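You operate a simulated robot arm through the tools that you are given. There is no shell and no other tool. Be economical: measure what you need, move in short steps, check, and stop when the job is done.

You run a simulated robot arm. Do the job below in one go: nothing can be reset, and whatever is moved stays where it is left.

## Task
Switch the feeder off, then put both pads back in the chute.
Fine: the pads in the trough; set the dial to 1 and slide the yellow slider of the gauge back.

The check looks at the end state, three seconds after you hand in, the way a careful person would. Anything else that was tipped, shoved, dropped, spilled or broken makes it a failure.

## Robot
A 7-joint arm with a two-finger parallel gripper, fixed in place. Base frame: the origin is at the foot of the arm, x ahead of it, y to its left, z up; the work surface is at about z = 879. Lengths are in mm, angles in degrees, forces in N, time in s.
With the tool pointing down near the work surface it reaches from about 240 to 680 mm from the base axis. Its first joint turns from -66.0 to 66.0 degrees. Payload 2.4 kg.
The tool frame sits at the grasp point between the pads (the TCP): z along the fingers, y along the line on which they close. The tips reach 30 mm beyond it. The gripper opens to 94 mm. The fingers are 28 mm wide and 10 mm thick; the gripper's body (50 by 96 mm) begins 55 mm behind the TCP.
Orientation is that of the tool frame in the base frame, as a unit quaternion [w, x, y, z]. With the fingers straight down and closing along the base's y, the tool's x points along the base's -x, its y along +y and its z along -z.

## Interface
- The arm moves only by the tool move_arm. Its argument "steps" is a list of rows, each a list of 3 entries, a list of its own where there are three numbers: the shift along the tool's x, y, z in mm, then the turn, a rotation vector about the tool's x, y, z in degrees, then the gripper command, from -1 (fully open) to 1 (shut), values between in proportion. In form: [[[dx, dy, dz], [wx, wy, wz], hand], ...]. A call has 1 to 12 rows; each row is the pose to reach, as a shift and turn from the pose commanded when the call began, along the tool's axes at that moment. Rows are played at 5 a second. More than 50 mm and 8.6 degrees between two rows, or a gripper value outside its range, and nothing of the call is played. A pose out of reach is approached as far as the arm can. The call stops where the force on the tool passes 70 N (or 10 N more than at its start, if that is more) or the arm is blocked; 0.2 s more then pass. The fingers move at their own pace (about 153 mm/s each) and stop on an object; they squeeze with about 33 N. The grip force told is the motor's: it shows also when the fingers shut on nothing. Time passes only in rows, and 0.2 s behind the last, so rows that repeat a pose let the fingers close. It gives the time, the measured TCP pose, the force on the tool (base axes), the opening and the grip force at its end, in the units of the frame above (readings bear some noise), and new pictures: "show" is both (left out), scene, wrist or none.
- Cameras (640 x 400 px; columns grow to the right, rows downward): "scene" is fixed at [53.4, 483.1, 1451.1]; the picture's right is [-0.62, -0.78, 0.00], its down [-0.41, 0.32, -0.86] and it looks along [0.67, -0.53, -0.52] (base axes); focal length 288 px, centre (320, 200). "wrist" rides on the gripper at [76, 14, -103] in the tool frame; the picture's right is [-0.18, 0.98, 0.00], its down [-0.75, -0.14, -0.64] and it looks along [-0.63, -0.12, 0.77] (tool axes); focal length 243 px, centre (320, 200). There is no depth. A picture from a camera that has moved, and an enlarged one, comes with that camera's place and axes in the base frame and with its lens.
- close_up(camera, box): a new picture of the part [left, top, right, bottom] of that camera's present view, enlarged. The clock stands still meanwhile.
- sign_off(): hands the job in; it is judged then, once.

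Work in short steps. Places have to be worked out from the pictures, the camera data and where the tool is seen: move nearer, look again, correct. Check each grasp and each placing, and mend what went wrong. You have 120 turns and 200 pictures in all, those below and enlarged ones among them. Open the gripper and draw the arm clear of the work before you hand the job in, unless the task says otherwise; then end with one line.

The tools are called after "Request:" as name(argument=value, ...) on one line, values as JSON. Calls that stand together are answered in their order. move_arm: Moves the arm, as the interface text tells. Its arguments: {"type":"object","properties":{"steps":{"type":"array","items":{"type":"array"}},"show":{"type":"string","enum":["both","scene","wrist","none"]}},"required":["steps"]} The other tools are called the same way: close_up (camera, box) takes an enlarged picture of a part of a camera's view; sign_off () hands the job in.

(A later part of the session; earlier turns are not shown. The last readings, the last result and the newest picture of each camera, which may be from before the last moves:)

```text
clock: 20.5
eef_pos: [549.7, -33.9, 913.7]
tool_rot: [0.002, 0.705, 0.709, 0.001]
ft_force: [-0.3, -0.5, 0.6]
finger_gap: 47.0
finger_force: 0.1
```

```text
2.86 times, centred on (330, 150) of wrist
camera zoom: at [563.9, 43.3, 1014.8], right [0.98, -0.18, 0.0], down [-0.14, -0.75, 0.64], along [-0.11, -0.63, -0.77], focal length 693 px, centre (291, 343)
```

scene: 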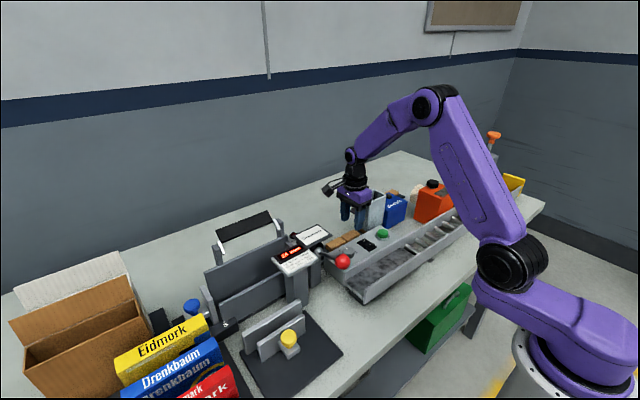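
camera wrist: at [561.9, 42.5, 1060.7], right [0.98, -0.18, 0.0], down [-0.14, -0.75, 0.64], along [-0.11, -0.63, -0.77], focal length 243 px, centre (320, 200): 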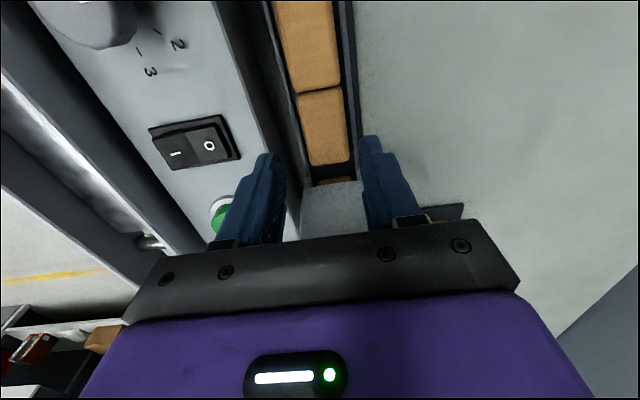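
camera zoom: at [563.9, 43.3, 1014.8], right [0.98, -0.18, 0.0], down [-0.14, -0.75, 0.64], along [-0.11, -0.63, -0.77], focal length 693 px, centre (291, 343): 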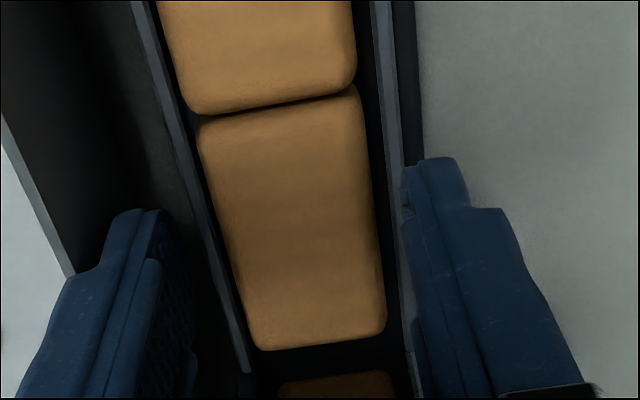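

At tip z≈884 there's no contact: the fingers are straddling the outside of the trough rails. I'll rise, shift +2.5 mm in x, narrow to about 38 mm so the fingers come down over the rails, and feel for contact.

Request:
move_arm(steps=[[[0, 2.5, -14], [0, 0, 0], 0.0], [[0, 2.5, -14], [0, 0, 0], 0.17], [[0, 2.5, -14], [0, 0, 0], 0.17], [[0, 2.5, -10], [0, 0, 0], 0.17], [[0, 2.5, -7], [0, 0, 0], 0.17]], show="none")

Request:
close_up(camera="wrist", box=[240, 80, 420, 220])

Request:
close_up(camera="scene", box=[335, 205, 385, 250])

```text
clock: 21.7
eef_pos: [552.8, -33.0, 920.5]
tool_rot: [0.002, 0.706, 0.709, 0.001]
ft_force: [-0.3, 0.4, -0.4]
finger_gap: 39.0
finger_force: 0.1
```

```text
2.86 times, centred on (330, 150) of wrist
camera zoom: at [566.7, 43.3, 1021.9], right [0.98, -0.18, 0.0], down [-0.14, -0.75, 0.64], along [-0.11, -0.63, -0.77], focal length 693 px, centre (291, 343)
```

zoom: 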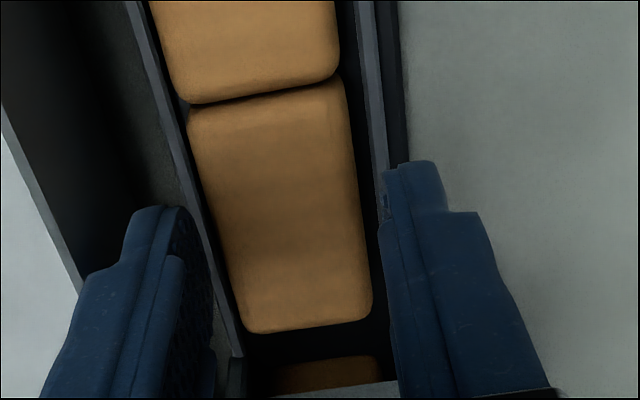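

```text
8.89 times, centred on (360, 228) of scene
camera zoom: at [53.4, 483.1, 1451.1], right [-0.62, -0.78, 0.0], down [-0.41, 0.32, -0.86], along [0.67, -0.53, -0.52], focal length 2558 px, centre (-36, -44)
```

zoom: 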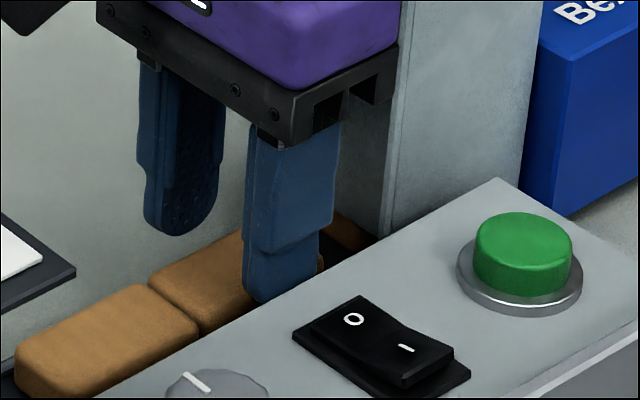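

The fingers are now centred on the pad with the rails beneath them. Creeping down.

Request:
move_arm(steps=[[[0, 0, 2], [0, 0, 0], 0.17], [[0, 0, 4], [0, 0, 0], 0.17], [[0, 0, 6], [0, 0, 0], 0.17]], show="none")

Request:
close_up(camera="wrist", box=[240, 80, 420, 220])

```text
clock: 22.5
eef_pos: [553.2, -33.5, 914.5]
tool_rot: [0.001, 0.705, 0.709, 0.002]
ft_force: [0.0, 0.0, -0.1]
finger_gap: 39.0
finger_force: 0.1
```

```text
2.86 times, centred on (330, 150) of wrist
camera zoom: at [566.2, 44.1, 1016.3], right [0.98, -0.18, 0.0], down [-0.14, -0.75, 0.64], along [-0.11, -0.63, -0.77], focal length 693 px, centre (291, 343)
```

zoom: 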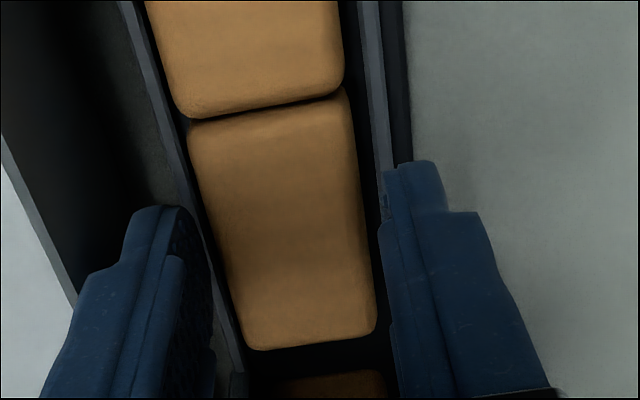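

Still free at tip z≈884.5. A few mm more.

Request:
move_arm(steps=[[[0, 0, 1.5], [0, 0, 0], 0.17], [[0, 0, 3], [0, 0, 0], 0.17], [[0, 0, 4.5], [0, 0, 0], 0.17]], show="none")

Request:
close_up(camera="scene", box=[335, 205, 385, 250])

```text
clock: 23.3
eef_pos: [552.9, -32.5, 909.7]
tool_rot: [0.001, 0.705, 0.709, 0.002]
ft_force: [-0.4, 0.0, 0.4]
finger_gap: 38.9
finger_force: 0.1
```

```text
8.89 times, centred on (360, 228) of scene
camera zoom: at [53.4, 483.1, 1451.1], right [-0.62, -0.78, 0.0], down [-0.41, 0.32, -0.86], along [0.67, -0.53, -0.52], focal length 2558 px, centre (-36, -44)
```

zoom: 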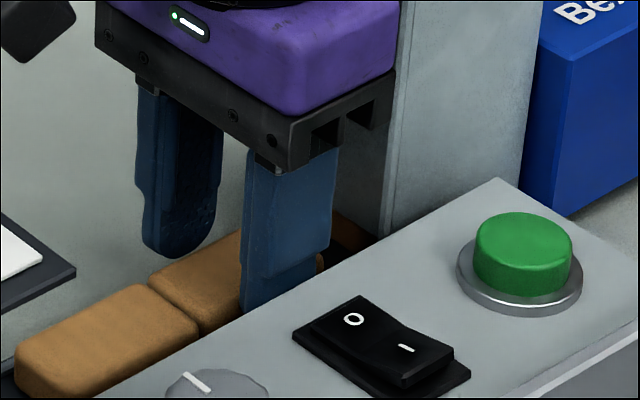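

No contact even at about table height, so there's room beside the pad. Closing now.

Request:
move_arm(steps=[[[0, 0, 0], [0, 0, 0], 1], [[0, 0, 0], [0, 0, 0], 1], [[0, 0, 0], [0, 0, 0], 1]], show="none")

Request:
close_up(camera="scene", box=[335, 205, 385, 250])

Request:
close_up(camera="wrist", box=[240, 80, 420, 220])

```text
clock: 24.1
eef_pos: [553.0, -34.0, 909.3]
tool_rot: [0.001, 0.705, 0.709, 0.0]
ft_force: [0.0, 0.3, 1.3]
finger_gap: 32.2
finger_force: 32.6
```

```text
8.89 times, centred on (360, 228) of scene
camera zoom: at [53.4, 483.1, 1451.1], right [-0.62, -0.78, 0.0], down [-0.41, 0.32, -0.86], along [0.67, -0.53, -0.52], focal length 2558 px, centre (-36, -44)
```

zoom: 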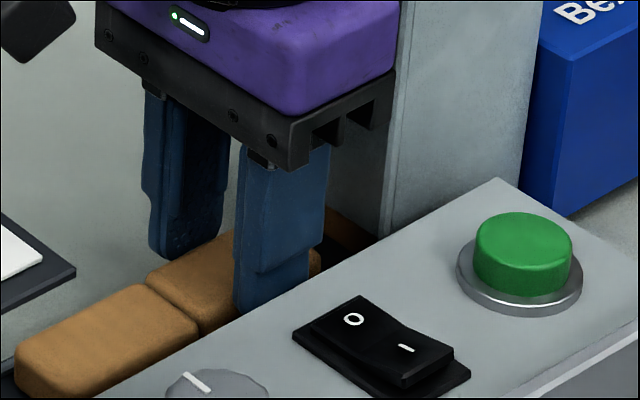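

```text
2.86 times, centred on (330, 150) of wrist
camera zoom: at [566.4, 43.9, 1012.2], right [0.98, -0.18, 0.0], down [-0.14, -0.75, 0.64], along [-0.11, -0.63, -0.77], focal length 693 px, centre (291, 343)
```

zoom: 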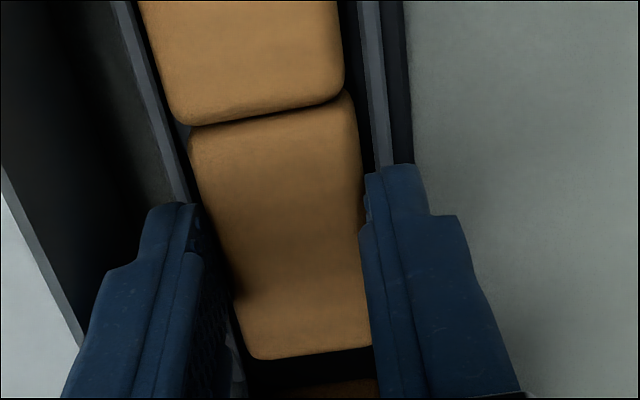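

It closed at 32.2 mm, so the pad is held. Lifting straight up and checking.

Request:
move_arm(steps=[[[0, 0, -10], [0, 0, 0], 1], [[0, 0, -40], [0, 0, 0], 1], [[0, 0, -80], [0, 0, 0], 1], [[0, 0, -125], [0, 0, 0], 1], [[0, 0, -160], [0, 0, 0], 1]])

Request:
close_up(camera="scene", box=[310, 150, 420, 240])

Request:
close_up(camera="wrist", box=[220, 80, 420, 240])

```text
clock: 25.3
eef_pos: [553.7, -34.2, 1069.8]
tool_rot: [0.0, 0.706, 0.709, 0.001]
ft_force: [0.0, -0.4, -0.4]
finger_gap: 32.3
finger_force: 33.1
camera wrist: at [567.1, 42.1, 1171.5], right [0.98, -0.18, 0.0], down [-0.14, -0.75, 0.64], along [-0.11, -0.63, -0.77], focal length 243 px, centre (320, 200)
```

scene: 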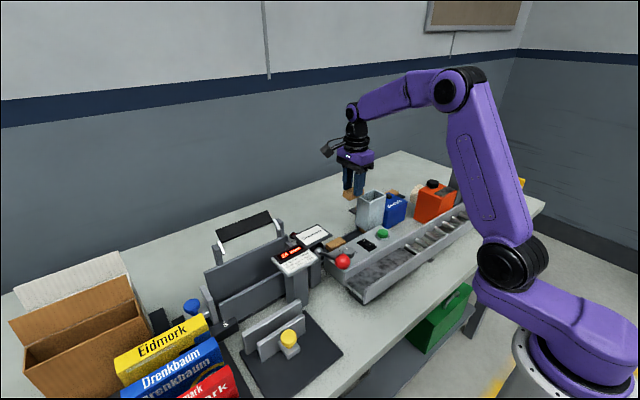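
wrist: 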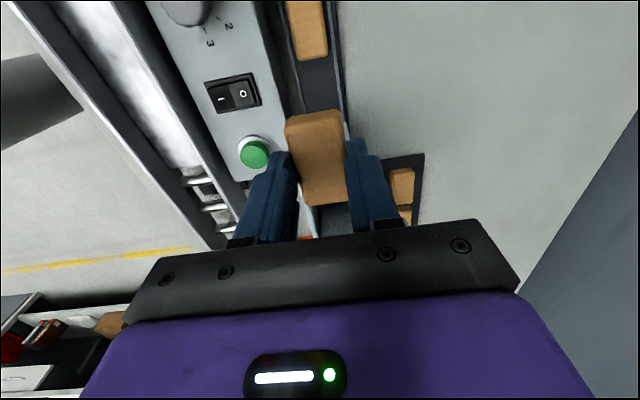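

```text
4.44 times, centred on (365, 195) of scene
camera zoom: at [53.4, 483.1, 1451.1], right [-0.62, -0.78, 0.0], down [-0.41, 0.32, -0.86], along [0.67, -0.53, -0.52], focal length 1279 px, centre (120, 222)
```

zoom: 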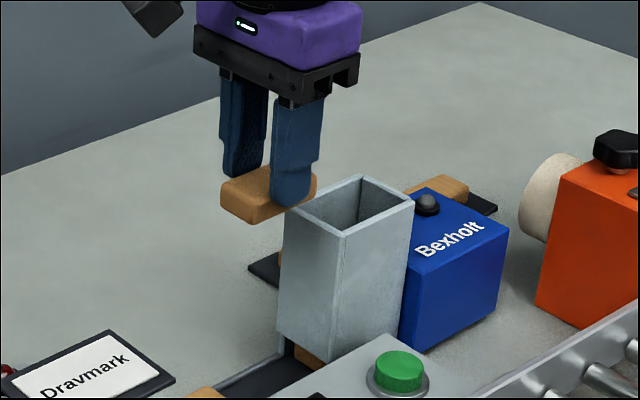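

```text
2.50 times, centred on (320, 160) of wrist
camera zoom: at [567.1, 42.1, 1171.5], right [0.98, -0.18, 0.0], down [-0.14, -0.75, 0.64], along [-0.11, -0.63, -0.77], focal length 606 px, centre (320, 300)
```

zoom: 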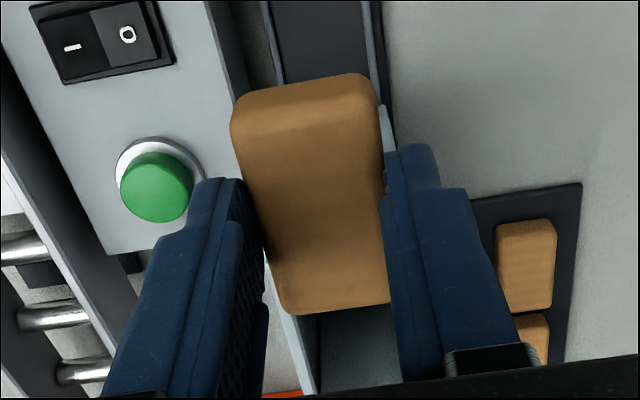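

The pad is held level at the fingertips. I'll carry it over the chute, staying about 35 mm above the rim, and compare alignment.

Request:
move_arm(steps=[[[-40, 0, 0], [0, 0, 0], 1], [[-84, 0, 0], [0, 0, 0], 1]], show="none")

Request:
close_up(camera="scene", box=[340, 160, 420, 230])

Request:
close_up(camera="wrist", box=[220, 80, 420, 240])

```text
clock: 25.9
eef_pos: [554.3, -118.0, 1070.2]
tool_rot: [0.001, 0.705, 0.709, 0.002]
ft_force: [-0.6, 0.4, 0.8]
finger_gap: 32.1
finger_force: 33.6
```

```text
5.71 times, centred on (380, 195) of scene
camera zoom: at [53.4, 483.2, 1451.1], right [-0.62, -0.78, 0.0], down [-0.41, 0.32, -0.86], along [0.67, -0.53, -0.52], focal length 1644 px, centre (-23, 229)
```

zoom: 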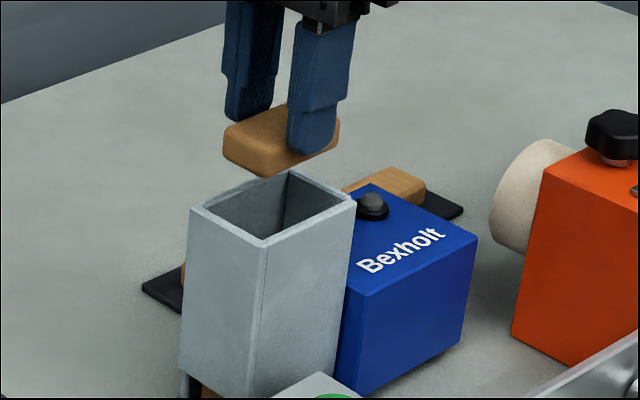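

```text
2.50 times, centred on (320, 160) of wrist
camera zoom: at [567.7, -41.5, 1172.5], right [0.98, -0.18, 0.0], down [-0.14, -0.75, 0.64], along [-0.11, -0.63, -0.77], focal length 606 px, centre (320, 300)
```

zoom: 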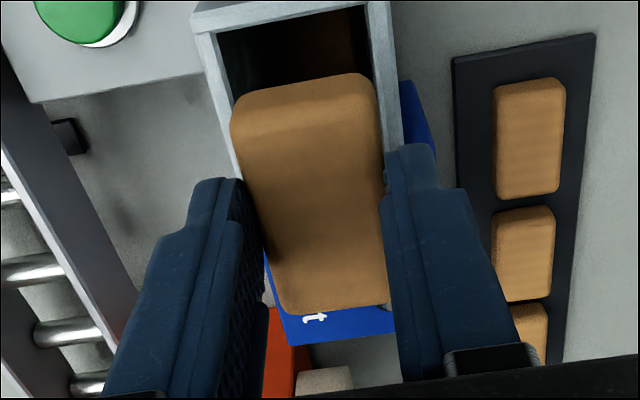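

The chute's inner opening is about x 532–573 and y −86..−151, centred near (552.8,−118). The pad is nearly centred already, so I'll nudge −1.5 mm in x and lower until the tips are just above the rim.

Request:
move_arm(steps=[[[0, -1.5, 20], [0, 0, 0], 1], [[0, -1.5, 32], [0, 0, 0], 1], [[0, -1.5, 37], [0, 0, 0], 1]], show="none")

Request:
close_up(camera="scene", box=[340, 160, 420, 230])

Request:
close_up(camera="wrist", box=[220, 80, 420, 240])

```text
clock: 26.7
eef_pos: [552.2, -119.0, 1033.7]
tool_rot: [0.001, 0.705, 0.709, 0.002]
ft_force: [0.0, -0.2, 0.1]
finger_gap: 32.3
finger_force: 33.5
```

```text
5.71 times, centred on (380, 195) of scene
camera zoom: at [53.4, 483.1, 1451.1], right [-0.62, -0.78, 0.0], down [-0.41, 0.32, -0.86], along [0.67, -0.53, -0.52], focal length 1644 px, centre (-23, 229)
```

zoom: 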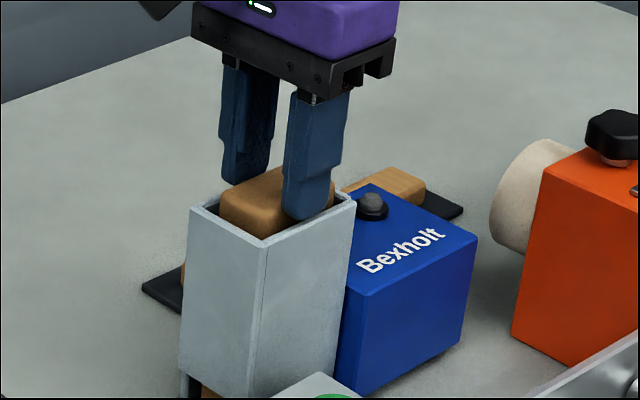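

```text
2.50 times, centred on (320, 160) of wrist
camera zoom: at [565.7, -41.3, 1134.8], right [0.98, -0.18, 0.0], down [-0.14, -0.75, 0.64], along [-0.11, -0.63, -0.77], focal length 606 px, centre (320, 300)
```

zoom: 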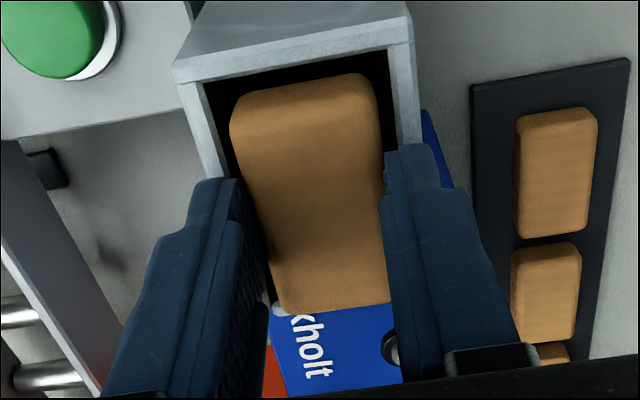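

The pad is centred in the opening. Lowering 3 mm more, then releasing.

Request:
move_arm(steps=[[[0, 0, 1.5], [0, 0, 0], 1], [[0, 0, 3], [0, 0, 0], 1]], show="none")

Request:
move_arm(steps=[[[0, 0, 0], [0, 0, 0], 0], [[0, 0, 0], [0, 0, 0], 0], [[0, 0, 0], [0, 0, 0], 0]], show="none")

Request:
close_up(camera="scene", box=[340, 160, 420, 230])

Request:
close_up(camera="wrist", box=[220, 80, 420, 240])

```text
clock: 27.3
eef_pos: [552.8, -117.9, 1030.3]
tool_rot: [0.001, 0.705, 0.709, 0.001]
ft_force: [-1.3, -1.0, 1.0]
finger_gap: 32.4
finger_force: 32.9
```

```text
clock: 28.1
eef_pos: [552.2, -117.1, 1030.7]
tool_rot: [0.001, 0.705, 0.709, 0.001]
ft_force: [-0.1, 0.3, 0.6]
finger_gap: 47.2
finger_force: 0.0
```

```text
5.71 times, centred on (380, 195) of scene
camera zoom: at [53.4, 483.1, 1451.1], right [-0.62, -0.78, 0.0], down [-0.41, 0.32, -0.86], along [0.67, -0.53, -0.52], focal length 1644 px, centre (-23, 229)
```

zoom: 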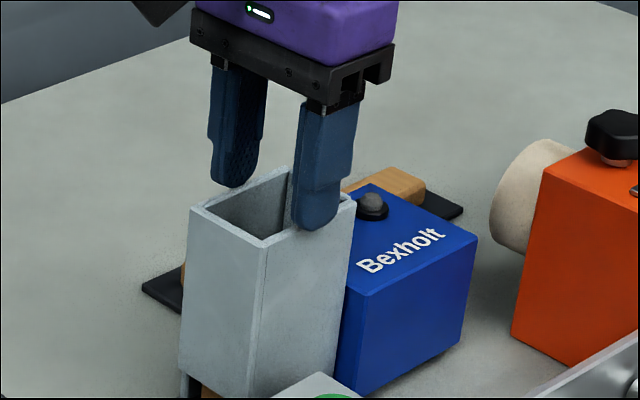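

```text
2.50 times, centred on (320, 160) of wrist
camera zoom: at [565.5, -40.4, 1131.9], right [0.98, -0.18, 0.0], down [-0.14, -0.75, 0.64], along [-0.11, -0.63, -0.77], focal length 606 px, centre (320, 300)
```

zoom: 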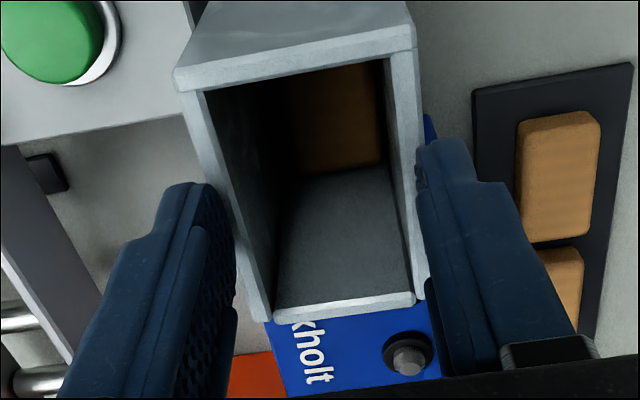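

The pad dropped flat into the chute. Going back for pad 2, staying high and then lowering at about y=20.

Request:
move_arm(steps=[[[0, 0, -40], [0, 0, 0], 0], [[46, 0, -40], [0, 0, 0], 0], [[92, 0, -40], [0, 0, 0], 0.17], [[138, 0, -40], [0, 0, 0], 0.17], [[138, 0, 0], [0, 0, 0], 0.17], [[138, 0, 45], [0, 0, 0], 0.17], [[138, 0, 75], [0, 0, 0], 0.17]], show="both")

Request:
close_up(camera="wrist", box=[220, 0, 440, 220])

Request:
close_up(camera="scene", box=[310, 170, 410, 260])

```text
clock: 29.7
eef_pos: [550.7, 20.3, 954.0]
tool_rot: [0.001, 0.705, 0.709, 0.001]
ft_force: [0.5, 0.4, 0.2]
finger_gap: 38.8
finger_force: 0.1
camera wrist: at [564.2, 97.2, 1056.4], right [0.98, -0.18, 0.0], down [-0.14, -0.75, 0.64], along [-0.11, -0.63, -0.77], focal length 243 px, centre (320, 200)
```

scene: 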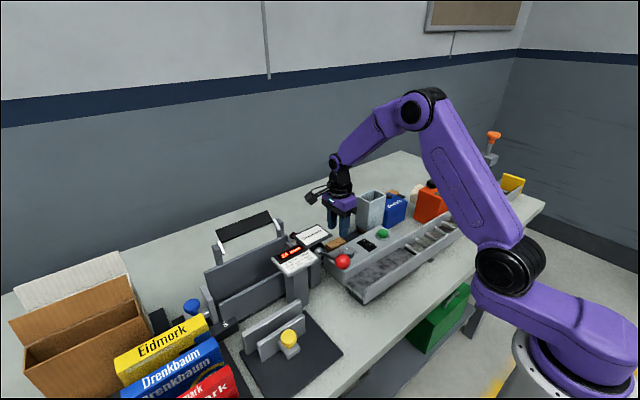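
wrist: 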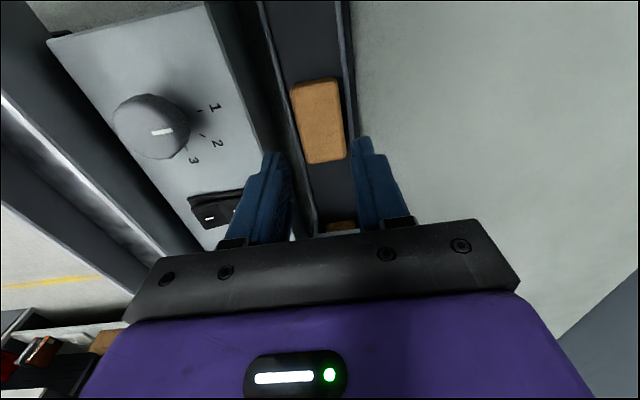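

```text
1.82 times, centred on (330, 110) of wrist
camera zoom: at [564.2, 97.2, 1056.4], right [0.98, -0.18, 0.0], down [-0.14, -0.75, 0.64], along [-0.11, -0.63, -0.77], focal length 441 px, centre (302, 364)
```

zoom: 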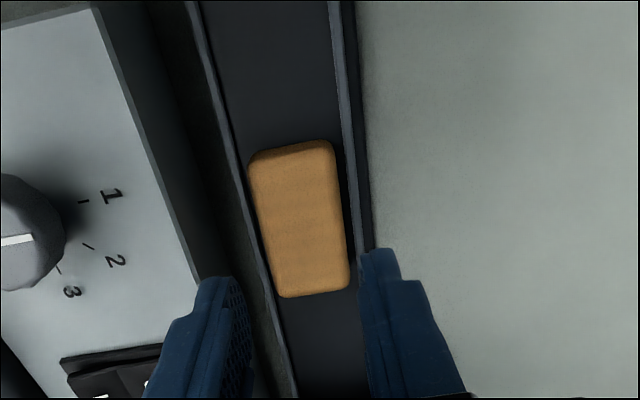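

```text
4.44 times, centred on (360, 215) of scene
camera zoom: at [53.4, 483.1, 1451.1], right [-0.62, -0.78, 0.0], down [-0.41, 0.32, -0.86], along [0.67, -0.53, -0.52], focal length 1279 px, centre (142, 133)
```

zoom: 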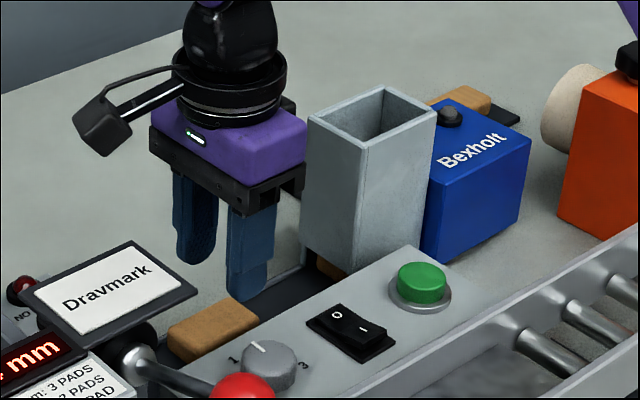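

Pad 2 spans y −2..56 and is centred at x≈552.5. I'll shift slightly, lower to TCP z≈911.5 and grip.

Request:
move_arm(steps=[[[2, 2, 15], [0, 0, 0], 0.17], [[5, 2, 30], [0, 0, 0], 0.17], [[5, 2, 42.5], [0, 0, 0], 0.17], [[5, 2, 42.5], [0, 0, 0], 1], [[5, 2, 42.5], [0, 0, 0], 1], [[5, 2, 42.5], [0, 0, 0], 1]], show="none")

Request:
close_up(camera="wrist", box=[220, 0, 440, 220])

```text
clock: 31.1
eef_pos: [554.3, 26.6, 914.2]
tool_rot: [0.002, 0.705, 0.709, 0.001]
ft_force: [-1.2, 0.6, 8.8]
finger_gap: 32.1
finger_force: 33.0
```

```text
1.82 times, centred on (330, 110) of wrist
camera zoom: at [567.4, 103.8, 1015.1], right [0.98, -0.18, 0.0], down [-0.14, -0.75, 0.64], along [-0.11, -0.63, -0.77], focal length 441 px, centre (302, 364)
```

zoom: 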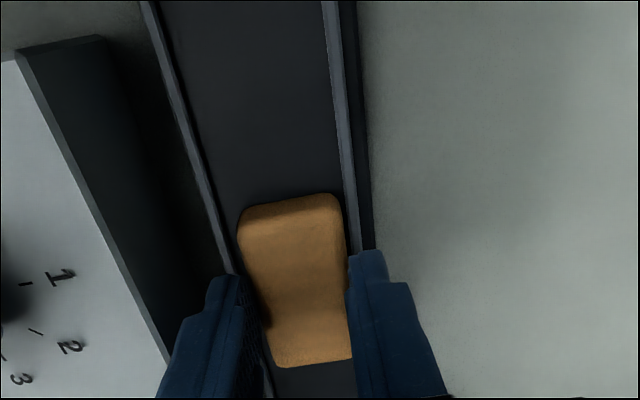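

It gripped at 32.1 mm, but there's an 8.8 N upward force. Checking what might be touching before I lift.

Request:
close_up(camera="scene", box=[300, 190, 390, 270])

```text
5.00 times, centred on (345, 230) of scene
camera zoom: at [53.2, 483.1, 1451.1], right [-0.62, -0.78, 0.0], down [-0.41, 0.32, -0.86], along [0.67, -0.53, -0.52], focal length 1439 px, centre (195, 50)
```

zoom: 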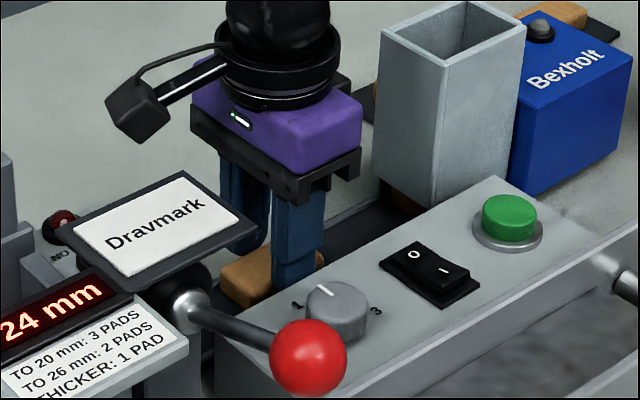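

Nothing visibly touches; the camera clears the sign. Lifting slowly at first, then fully.

Request:
move_arm(steps=[[[0, 0, -5], [0, 0, 0], 1], [[0, 0, -15], [0, 0, 0], 1], [[0, 0, -55], [0, 0, 0], 1], [[0, 0, -100], [0, 0, 0], 1], [[0, 0, -145], [0, 0, 0], 1], [[0, 0, -157], [0, 0, 0], 1]], show="scene")

Request:
close_up(camera="wrist", box=[220, 80, 420, 240])

Request:
close_up(camera="scene", box=[260, 150, 420, 270])

```text
clock: 32.5
eef_pos: [552.0, 25.8, 1069.3]
tool_rot: [0.001, 0.706, 0.708, 0.001]
ft_force: [0.2, -0.2, -0.1]
finger_gap: 32.3
finger_force: 33.3
```

scene: 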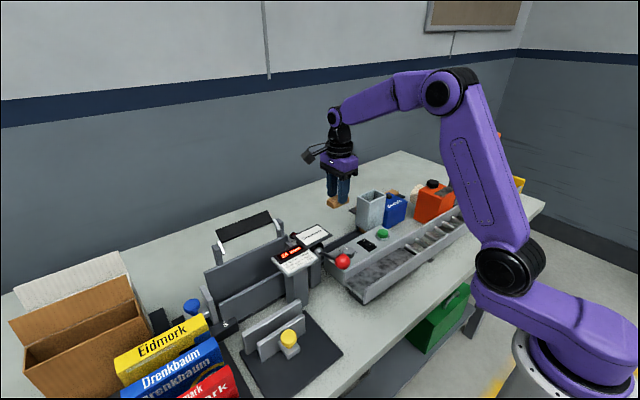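

```text
2.50 times, centred on (320, 160) of wrist
camera zoom: at [566.0, 101.6, 1171.2], right [0.98, -0.18, 0.0], down [-0.14, -0.75, 0.64], along [-0.11, -0.63, -0.77], focal length 606 px, centre (320, 300)
```

zoom: 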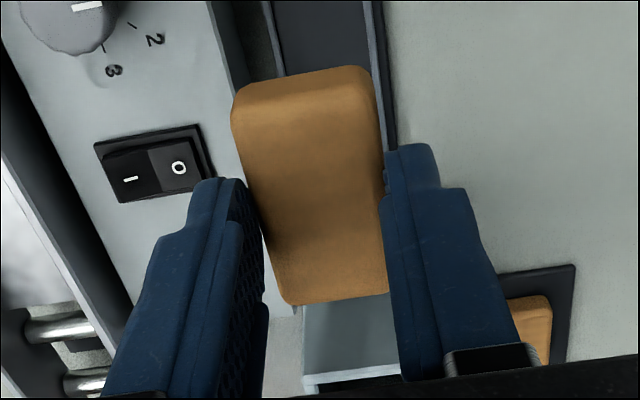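

```text
3.33 times, centred on (340, 210) of scene
camera zoom: at [53.4, 483.1, 1451.1], right [-0.62, -0.78, 0.0], down [-0.41, 0.32, -0.86], along [0.67, -0.53, -0.52], focal length 959 px, centre (253, 167)
```

zoom: 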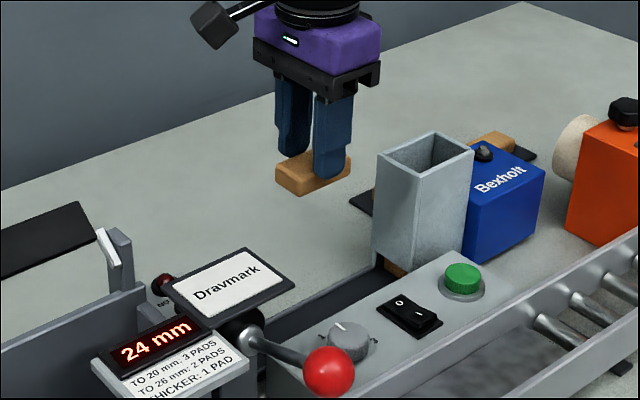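

Pad 2 is held level, sitting about 2 mm further toward +y in the grip. Carrying it over the chute at TCP y≈−120.

Request:
move_arm(steps=[[[-48, 0, 0], [0, 0, 0], 1], [[-96, 0, 0], [0, 0, 0], 1], [[-145, 0, 0], [0, 0, 0], 1], [[-145, 0, 20], [0, 0, 0], 1], [[-145, 0, 35], [0, 0, 0], 1]], show="none")

Request:
close_up(camera="wrist", box=[220, 80, 420, 240])

Request:
close_up(camera="scene", box=[340, 160, 420, 230])

```text
clock: 33.7
eef_pos: [552.5, -119.8, 1034.1]
tool_rot: [0.002, 0.705, 0.709, 0.0]
ft_force: [-0.3, 0.3, 0.3]
finger_gap: 32.0
finger_force: 33.6
```

```text
2.50 times, centred on (320, 160) of wrist
camera zoom: at [566.4, -43.0, 1135.5], right [0.98, -0.18, 0.0], down [-0.14, -0.75, 0.64], along [-0.11, -0.63, -0.77], focal length 606 px, centre (320, 300)
```

zoom: 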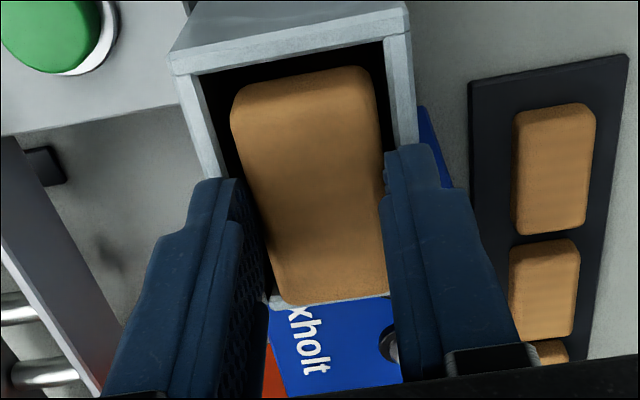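

```text
5.71 times, centred on (380, 195) of scene
camera zoom: at [53.4, 483.1, 1451.1], right [-0.62, -0.78, 0.0], down [-0.41, 0.32, -0.86], along [0.67, -0.53, -0.52], focal length 1644 px, centre (-23, 229)
```

zoom: 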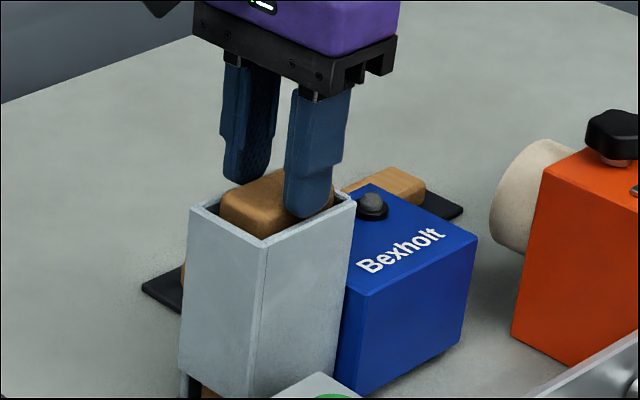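

It's aligned the same way as the first pad. Lowering 3 mm and releasing.

Request:
move_arm(steps=[[[0, 0, 1.5], [0, 0, 0], 1], [[0, 0, 3.5], [0, 0, 0], 1], [[0, 0, 3.5], [0, 0, 0], 0], [[0, 0, 3.5], [0, 0, 0], 0], [[0, 0, 3.5], [0, 0, 0], 0]], show="none")

Request:
close_up(camera="wrist", box=[220, 80, 420, 240])

```text
clock: 34.9
eef_pos: [554.2, -119.4, 1030.3]
tool_rot: [0.002, 0.706, 0.709, 0.001]
ft_force: [-0.2, 1.1, 0.0]
finger_gap: 46.9
finger_force: 0.1
```

```text
2.50 times, centred on (320, 160) of wrist
camera zoom: at [566.3, -43.0, 1132.0], right [0.98, -0.18, 0.0], down [-0.14, -0.75, 0.64], along [-0.11, -0.63, -0.77], focal length 606 px, centre (320, 300)
```

zoom: 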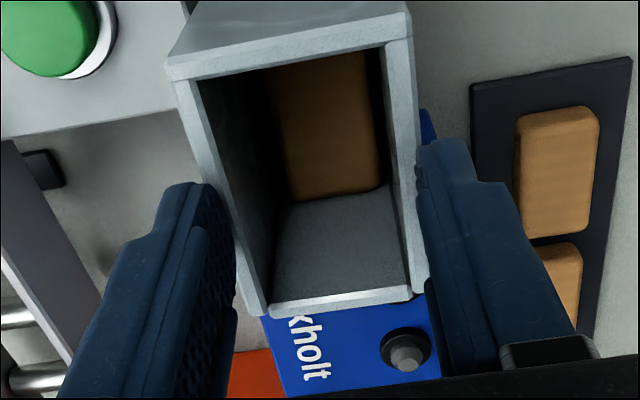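

Both pads are stacked flat in the chute. Next is the gauge: I'll rise well clear, turn back to the default orientation and travel toward the yellow knob.

Request:
move_arm(steps=[[[0, 0, -48], [0, 0, 0], 0], [[0, 0, -96], [0, 0, -8.5], 0], [[0, 0, -144], [0, 0, -17], 0], [[10, -12, -160], [0, 0, -25.5], 0], [[50, -36, -160], [0, 0, -34], 0], [[90, -60, -160], [0, 0, -42.5], 0], [[130, -80, -160], [0, 0, -51], 0], [[172, -100, -160], [0, 0, -59.5], 0], [[214, -120, -160], [0, 0, -68], 0], [[256, -140, -160], [0, 0, -76.5], 0], [[298, -160, -160], [0, 0, -85], 0], [[340, -180, -160], [0, 0, -90], 0]], show="none")

Request:
move_arm(steps=[[[5, 48, 0], [0, 0, 0], 0], [[20, 90, 0], [0, 0, 0], 0], [[27, 100, 40], [0, 0, 0], 0], [[27, 100, 85], [0, 0, 0], 0], [[27, 100, 130], [0, 0, 0], 0]])

```text
clock: 37.5
eef_pos: [372.2, 219.3, 1189.5]
tool_rot: [0.002, -0.003, 1.0, 0.0]
ft_force: [-0.7, -0.1, 0.6]
finger_gap: 47.0
finger_force: 0.0
```

```text
clock: 38.7
eef_pos: [345.7, 319.0, 1063.1]
tool_rot: [0.001, -0.004, 1.0, 0.0]
ft_force: [-0.7, 0.3, 0.1]
finger_gap: 47.0
finger_force: 0.0
camera wrist: at [269.1, 332.7, 1164.0], right [0.18, 0.98, 0.0], down [0.75, -0.14, 0.64], along [0.63, -0.12, -0.76], focal length 243 px, centre (320, 200)
```

scene: 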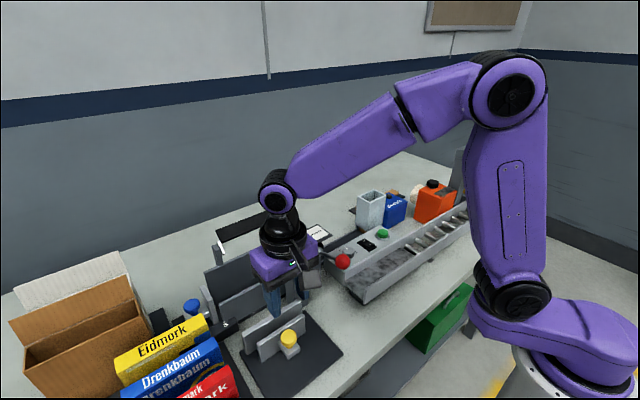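
wrist: 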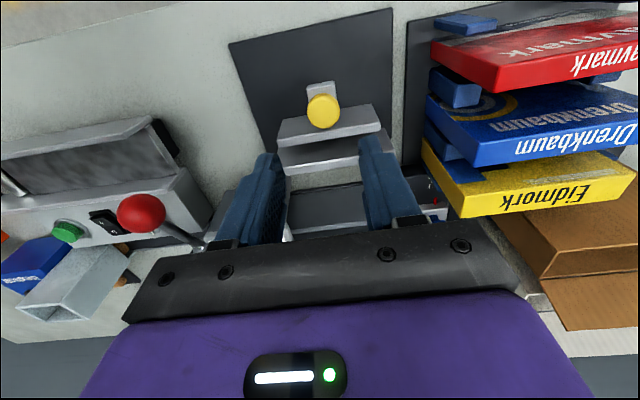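

The knob is at about (350,320). Descending so the tips straddle it.

Request:
move_arm(steps=[[[-3, 1, 45], [0, 0, 0], 0], [[-3, 1, 85], [0, 0, 0], 0], [[-3, 1, 110], [0, 0, 0], 0], [[-3, 1, 121], [0, 0, 0], 0]], show="none")

Request:
close_up(camera="wrist", box=[220, 0, 440, 220])

Request:
close_up(camera="scene", box=[230, 280, 350, 395])

```text
clock: 39.7
eef_pos: [349.1, 320.8, 938.6]
tool_rot: [0.001, -0.003, 1.0, 0.0]
ft_force: [0.4, 0.2, -0.5]
finger_gap: 47.0
finger_force: 0.1
```

```text
1.82 times, centred on (330, 110) of wrist
camera zoom: at [271.9, 334.9, 1040.5], right [0.18, 0.98, 0.0], down [0.75, -0.14, 0.64], along [0.63, -0.12, -0.77], focal length 441 px, centre (302, 364)
```

zoom: 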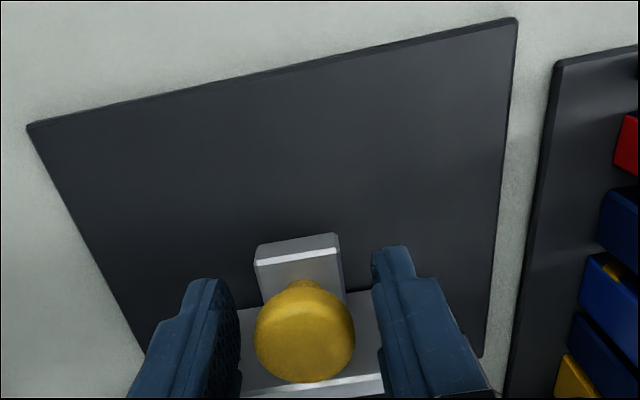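

```text
3.48 times, centred on (290, 338) of scene
camera zoom: at [53.4, 483.1, 1451.1], right [-0.62, -0.78, 0.0], down [-0.41, 0.32, -0.86], along [0.67, -0.53, -0.52], focal length 1001 px, centre (424, -278)
```

zoom: 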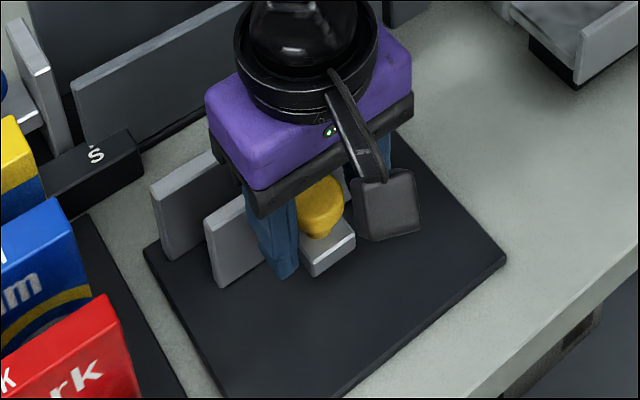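

The fingers straddle the knob. Closing on it.

Request:
move_arm(steps=[[[0, 0, 0], [0, 0, 0], 1], [[0, 0, 0], [0, 0, 0], 1]], show="none")

Request:
move_arm(steps=[[[3, 0, 0], [0, 0, 0], 1], [[6, 0, 0], [0, 0, 0], 1], [[10, 0, 0], [0, 0, 0], 1]], show="none")

Request:
close_up(camera="scene", box=[210, 230, 350, 395])

```text
clock: 40.3
eef_pos: [348.7, 320.4, 938.1]
tool_rot: [0.001, -0.002, 1.0, -0.002]
ft_force: [0.5, -2.1, -5.6]
finger_gap: 31.4
finger_force: 45.7
```

```text
clock: 41.1
eef_pos: [338.8, 319.6, 938.7]
tool_rot: [0.0, -0.002, 1.0, -0.001]
ft_force: [1.3, -7.3, -19.1]
finger_gap: 31.3
finger_force: 44.8
```

```text
2.42 times, centred on (280, 312) of scene
camera zoom: at [53.7, 483.1, 1451.1], right [-0.62, -0.78, 0.0], down [-0.41, 0.32, -0.85], along [0.67, -0.53, -0.52], focal length 698 px, centre (417, -73)
```

zoom: 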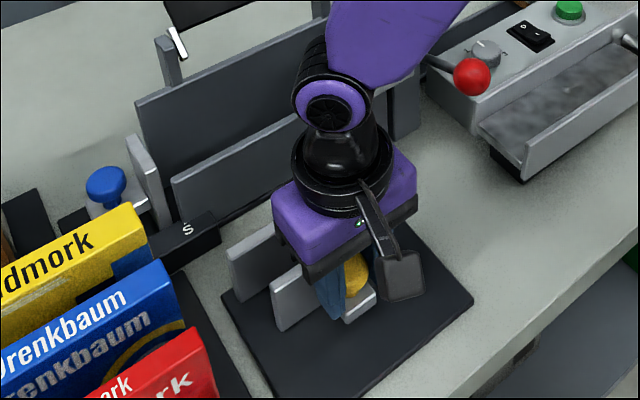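

The slider follows. Pulling further toward −x until it stops, easing 1 mm down to relieve the vertical force.

Request:
move_arm(steps=[[[4, 0, 1], [0, 0, 0], 1], [[8, 0, 1], [0, 0, 0], 1], [[12, 0, 1], [0, 0, 0], 1], [[16, 0, 1], [0, 0, 0], 1], [[20, 0, 1], [0, 0, 0], 1], [[24, 0, 1], [0, 0, 0], 1], [[28, 0, 1], [0, 0, 0], 1]], show="none")

Request:
close_up(camera="scene", box=[210, 230, 350, 395])

Request:
close_up(camera="wrist", box=[220, 0, 440, 220])

```text
clock: 42.7
eef_pos: [306.1, 319.9, 936.6]
tool_rot: [-0.001, -0.003, 1.0, -0.001]
ft_force: [0.0, -0.2, -0.3]
finger_gap: 0.0
finger_force: 32.7
```

```text
2.42 times, centred on (280, 312) of scene
camera zoom: at [53.4, 483.1, 1451.1], right [-0.62, -0.78, 0.0], down [-0.41, 0.32, -0.86], along [0.67, -0.53, -0.52], focal length 698 px, centre (417, -73)
```

zoom: 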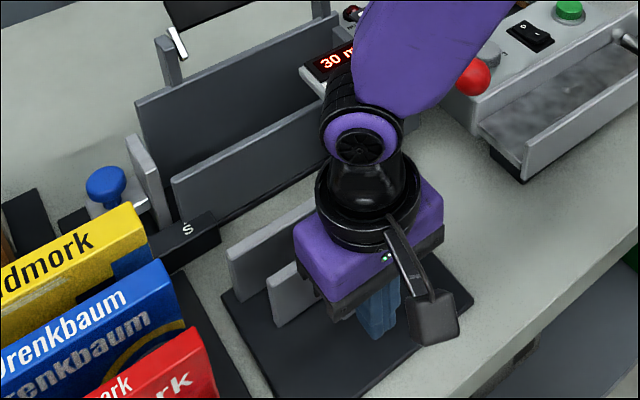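

```text
1.82 times, centred on (330, 110) of wrist
camera zoom: at [230.7, 335.2, 1039.3], right [0.18, 0.98, 0.0], down [0.76, -0.13, 0.64], along [0.63, -0.12, -0.77], focal length 441 px, centre (302, 364)
```

zoom: 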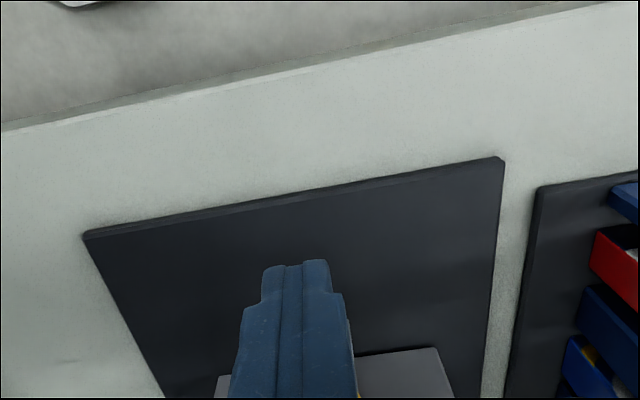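

The grip slipped off; the display reads about 30 mm. I'll rise and look at the gauge.

Request:
move_arm(steps=[[[0, 0, -40], [0, 0, 0], 1], [[0, 0, -80], [0, 0, 0], 0], [[0, 0, -120], [0, 0, 0], 0]])

Request:
close_up(camera="wrist", box=[220, 20, 440, 180])

Request:
close_up(camera="scene", box=[210, 230, 350, 395])

```text
clock: 43.5
eef_pos: [307.7, 321.5, 1060.1]
tool_rot: [0.001, -0.003, 1.0, -0.001]
ft_force: [-0.2, -0.6, -0.5]
finger_gap: 46.8
finger_force: 0.0
camera wrist: at [231.1, 336.3, 1161.2], right [0.18, 0.98, 0.0], down [0.75, -0.14, 0.64], along [0.63, -0.12, -0.77], focal length 243 px, centre (320, 200)
```

scene: 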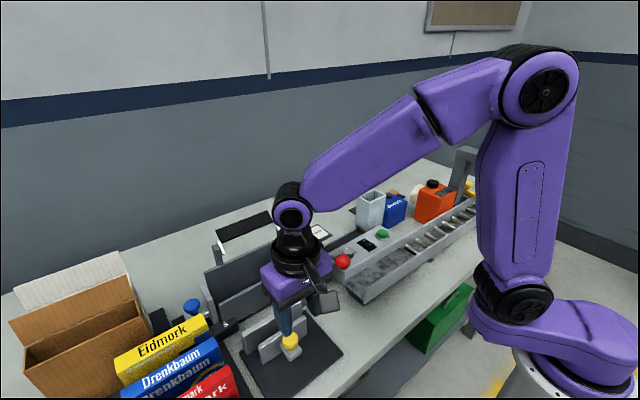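
wrist: 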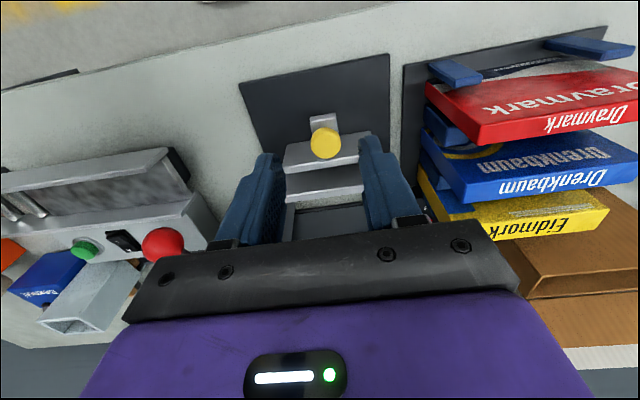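

```text
2.50 times, centred on (330, 100) of wrist
camera zoom: at [231.1, 336.3, 1161.2], right [0.18, 0.98, 0.0], down [0.75, -0.14, 0.64], along [0.63, -0.12, -0.77], focal length 606 px, centre (295, 450)
```

zoom: 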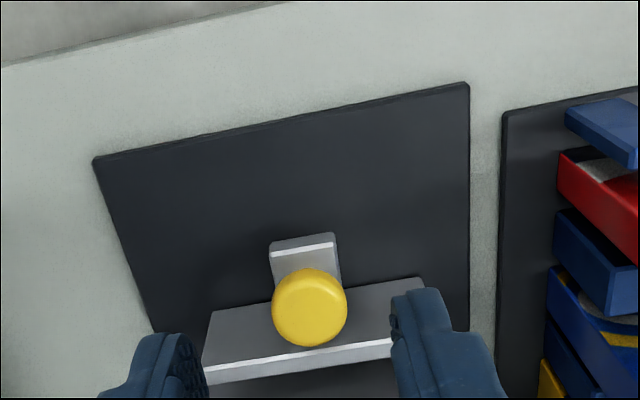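

```text
2.42 times, centred on (280, 312) of scene
camera zoom: at [53.4, 483.1, 1451.1], right [-0.62, -0.78, 0.0], down [-0.41, 0.32, -0.86], along [0.67, -0.53, -0.52], focal length 698 px, centre (417, -73)
```

zoom: 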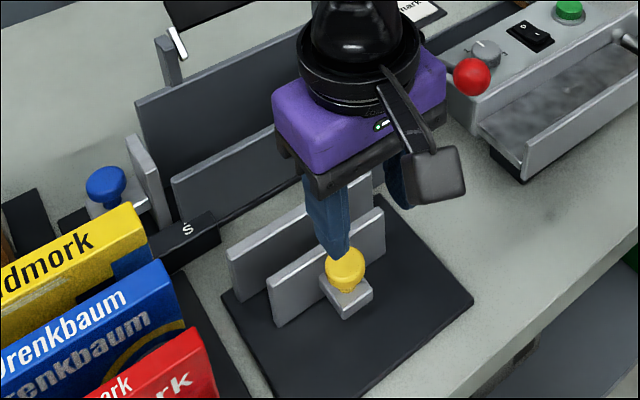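

The knob is now at x≈342 with the display at about 30 mm, so it moved about 6–8 mm. I'll find out whether that's the end stop or a slip: regrip a bit lower, on knob and block together, and pull while watching the force.

Request:
move_arm(steps=[[[-32, -1, 0], [0, 0, 0], 0], [[-32, -1, 45], [0, 0, 0], 0], [[-32, -1, 90], [0, 0, 0], 0], [[-32, -1, 120], [0, 0, 0], 0], [[-32, -1, 129], [0, 0, 0], 0], [[-32, -1, 129], [0, 0, 0], 1], [[-32, -1, 129], [0, 0, 0], 1], [[-32, -1, 129], [0, 0, 0], 1]], show="none")

Request:
close_up(camera="scene", box=[210, 230, 350, 395])

Request:
close_up(camera="wrist", box=[220, 0, 440, 220])

```text
clock: 45.3
eef_pos: [342.8, 320.4, 928.1]
tool_rot: [0.002, -0.002, 1.0, 0.0]
ft_force: [0.0, -1.9, 5.1]
finger_gap: 34.4
finger_force: 44.6
```

```text
2.42 times, centred on (280, 312) of scene
camera zoom: at [53.4, 483.0, 1451.2], right [-0.62, -0.78, 0.0], down [-0.41, 0.32, -0.86], along [0.67, -0.53, -0.52], focal length 698 px, centre (417, -73)
```

zoom: 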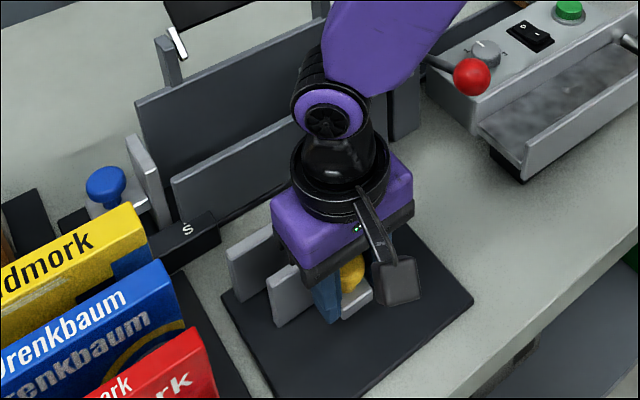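

```text
1.82 times, centred on (330, 110) of wrist
camera zoom: at [266.2, 334.6, 1029.8], right [0.18, 0.98, 0.0], down [0.75, -0.14, 0.64], along [0.63, -0.12, -0.76], focal length 441 px, centre (302, 364)
```

zoom: 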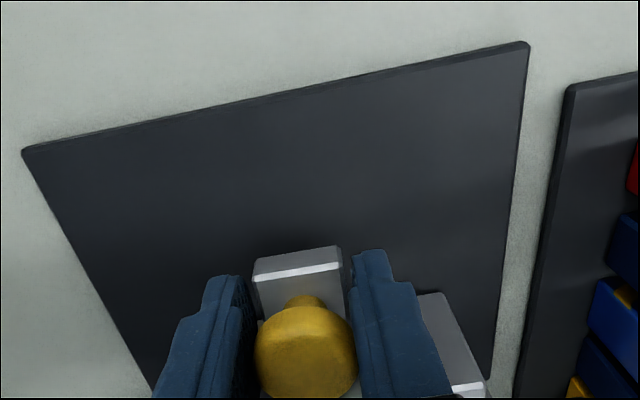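

Gripped at a 34 mm gap, wider than the knob's neck. Pulling in small steps and watching the force.

Request:
move_arm(steps=[[[2, 0, 0], [0, 0, 0], 1], [[4, 0, 0], [0, 0, 0], 1], [[6, 0, 0], [0, 0, 0], 1], [[8, 0, 0], [0, 0, 0], 1]], show="scene")

Request:
close_up(camera="wrist", box=[220, 0, 440, 220])

```text
clock: 46.3
eef_pos: [333.4, 320.0, 927.2]
tool_rot: [0.001, -0.003, 1.0, 0.0]
ft_force: [1.1, 5.1, -16.5]
finger_gap: 34.3
finger_force: 44.6
```

scene: 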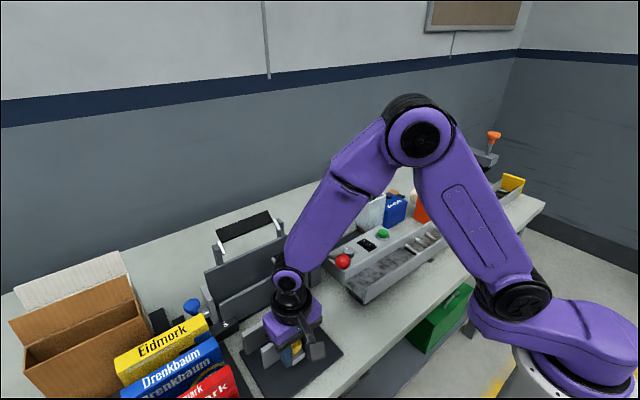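

```text
1.82 times, centred on (330, 110) of wrist
camera zoom: at [256.6, 334.5, 1030.0], right [0.18, 0.98, 0.0], down [0.75, -0.14, 0.64], along [0.63, -0.12, -0.77], focal length 441 px, centre (302, 364)
```

zoom: 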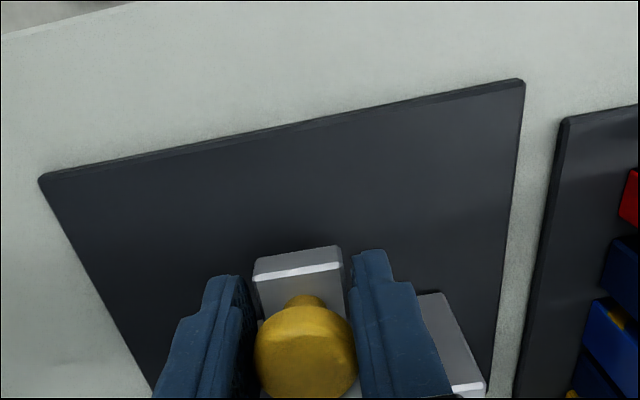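

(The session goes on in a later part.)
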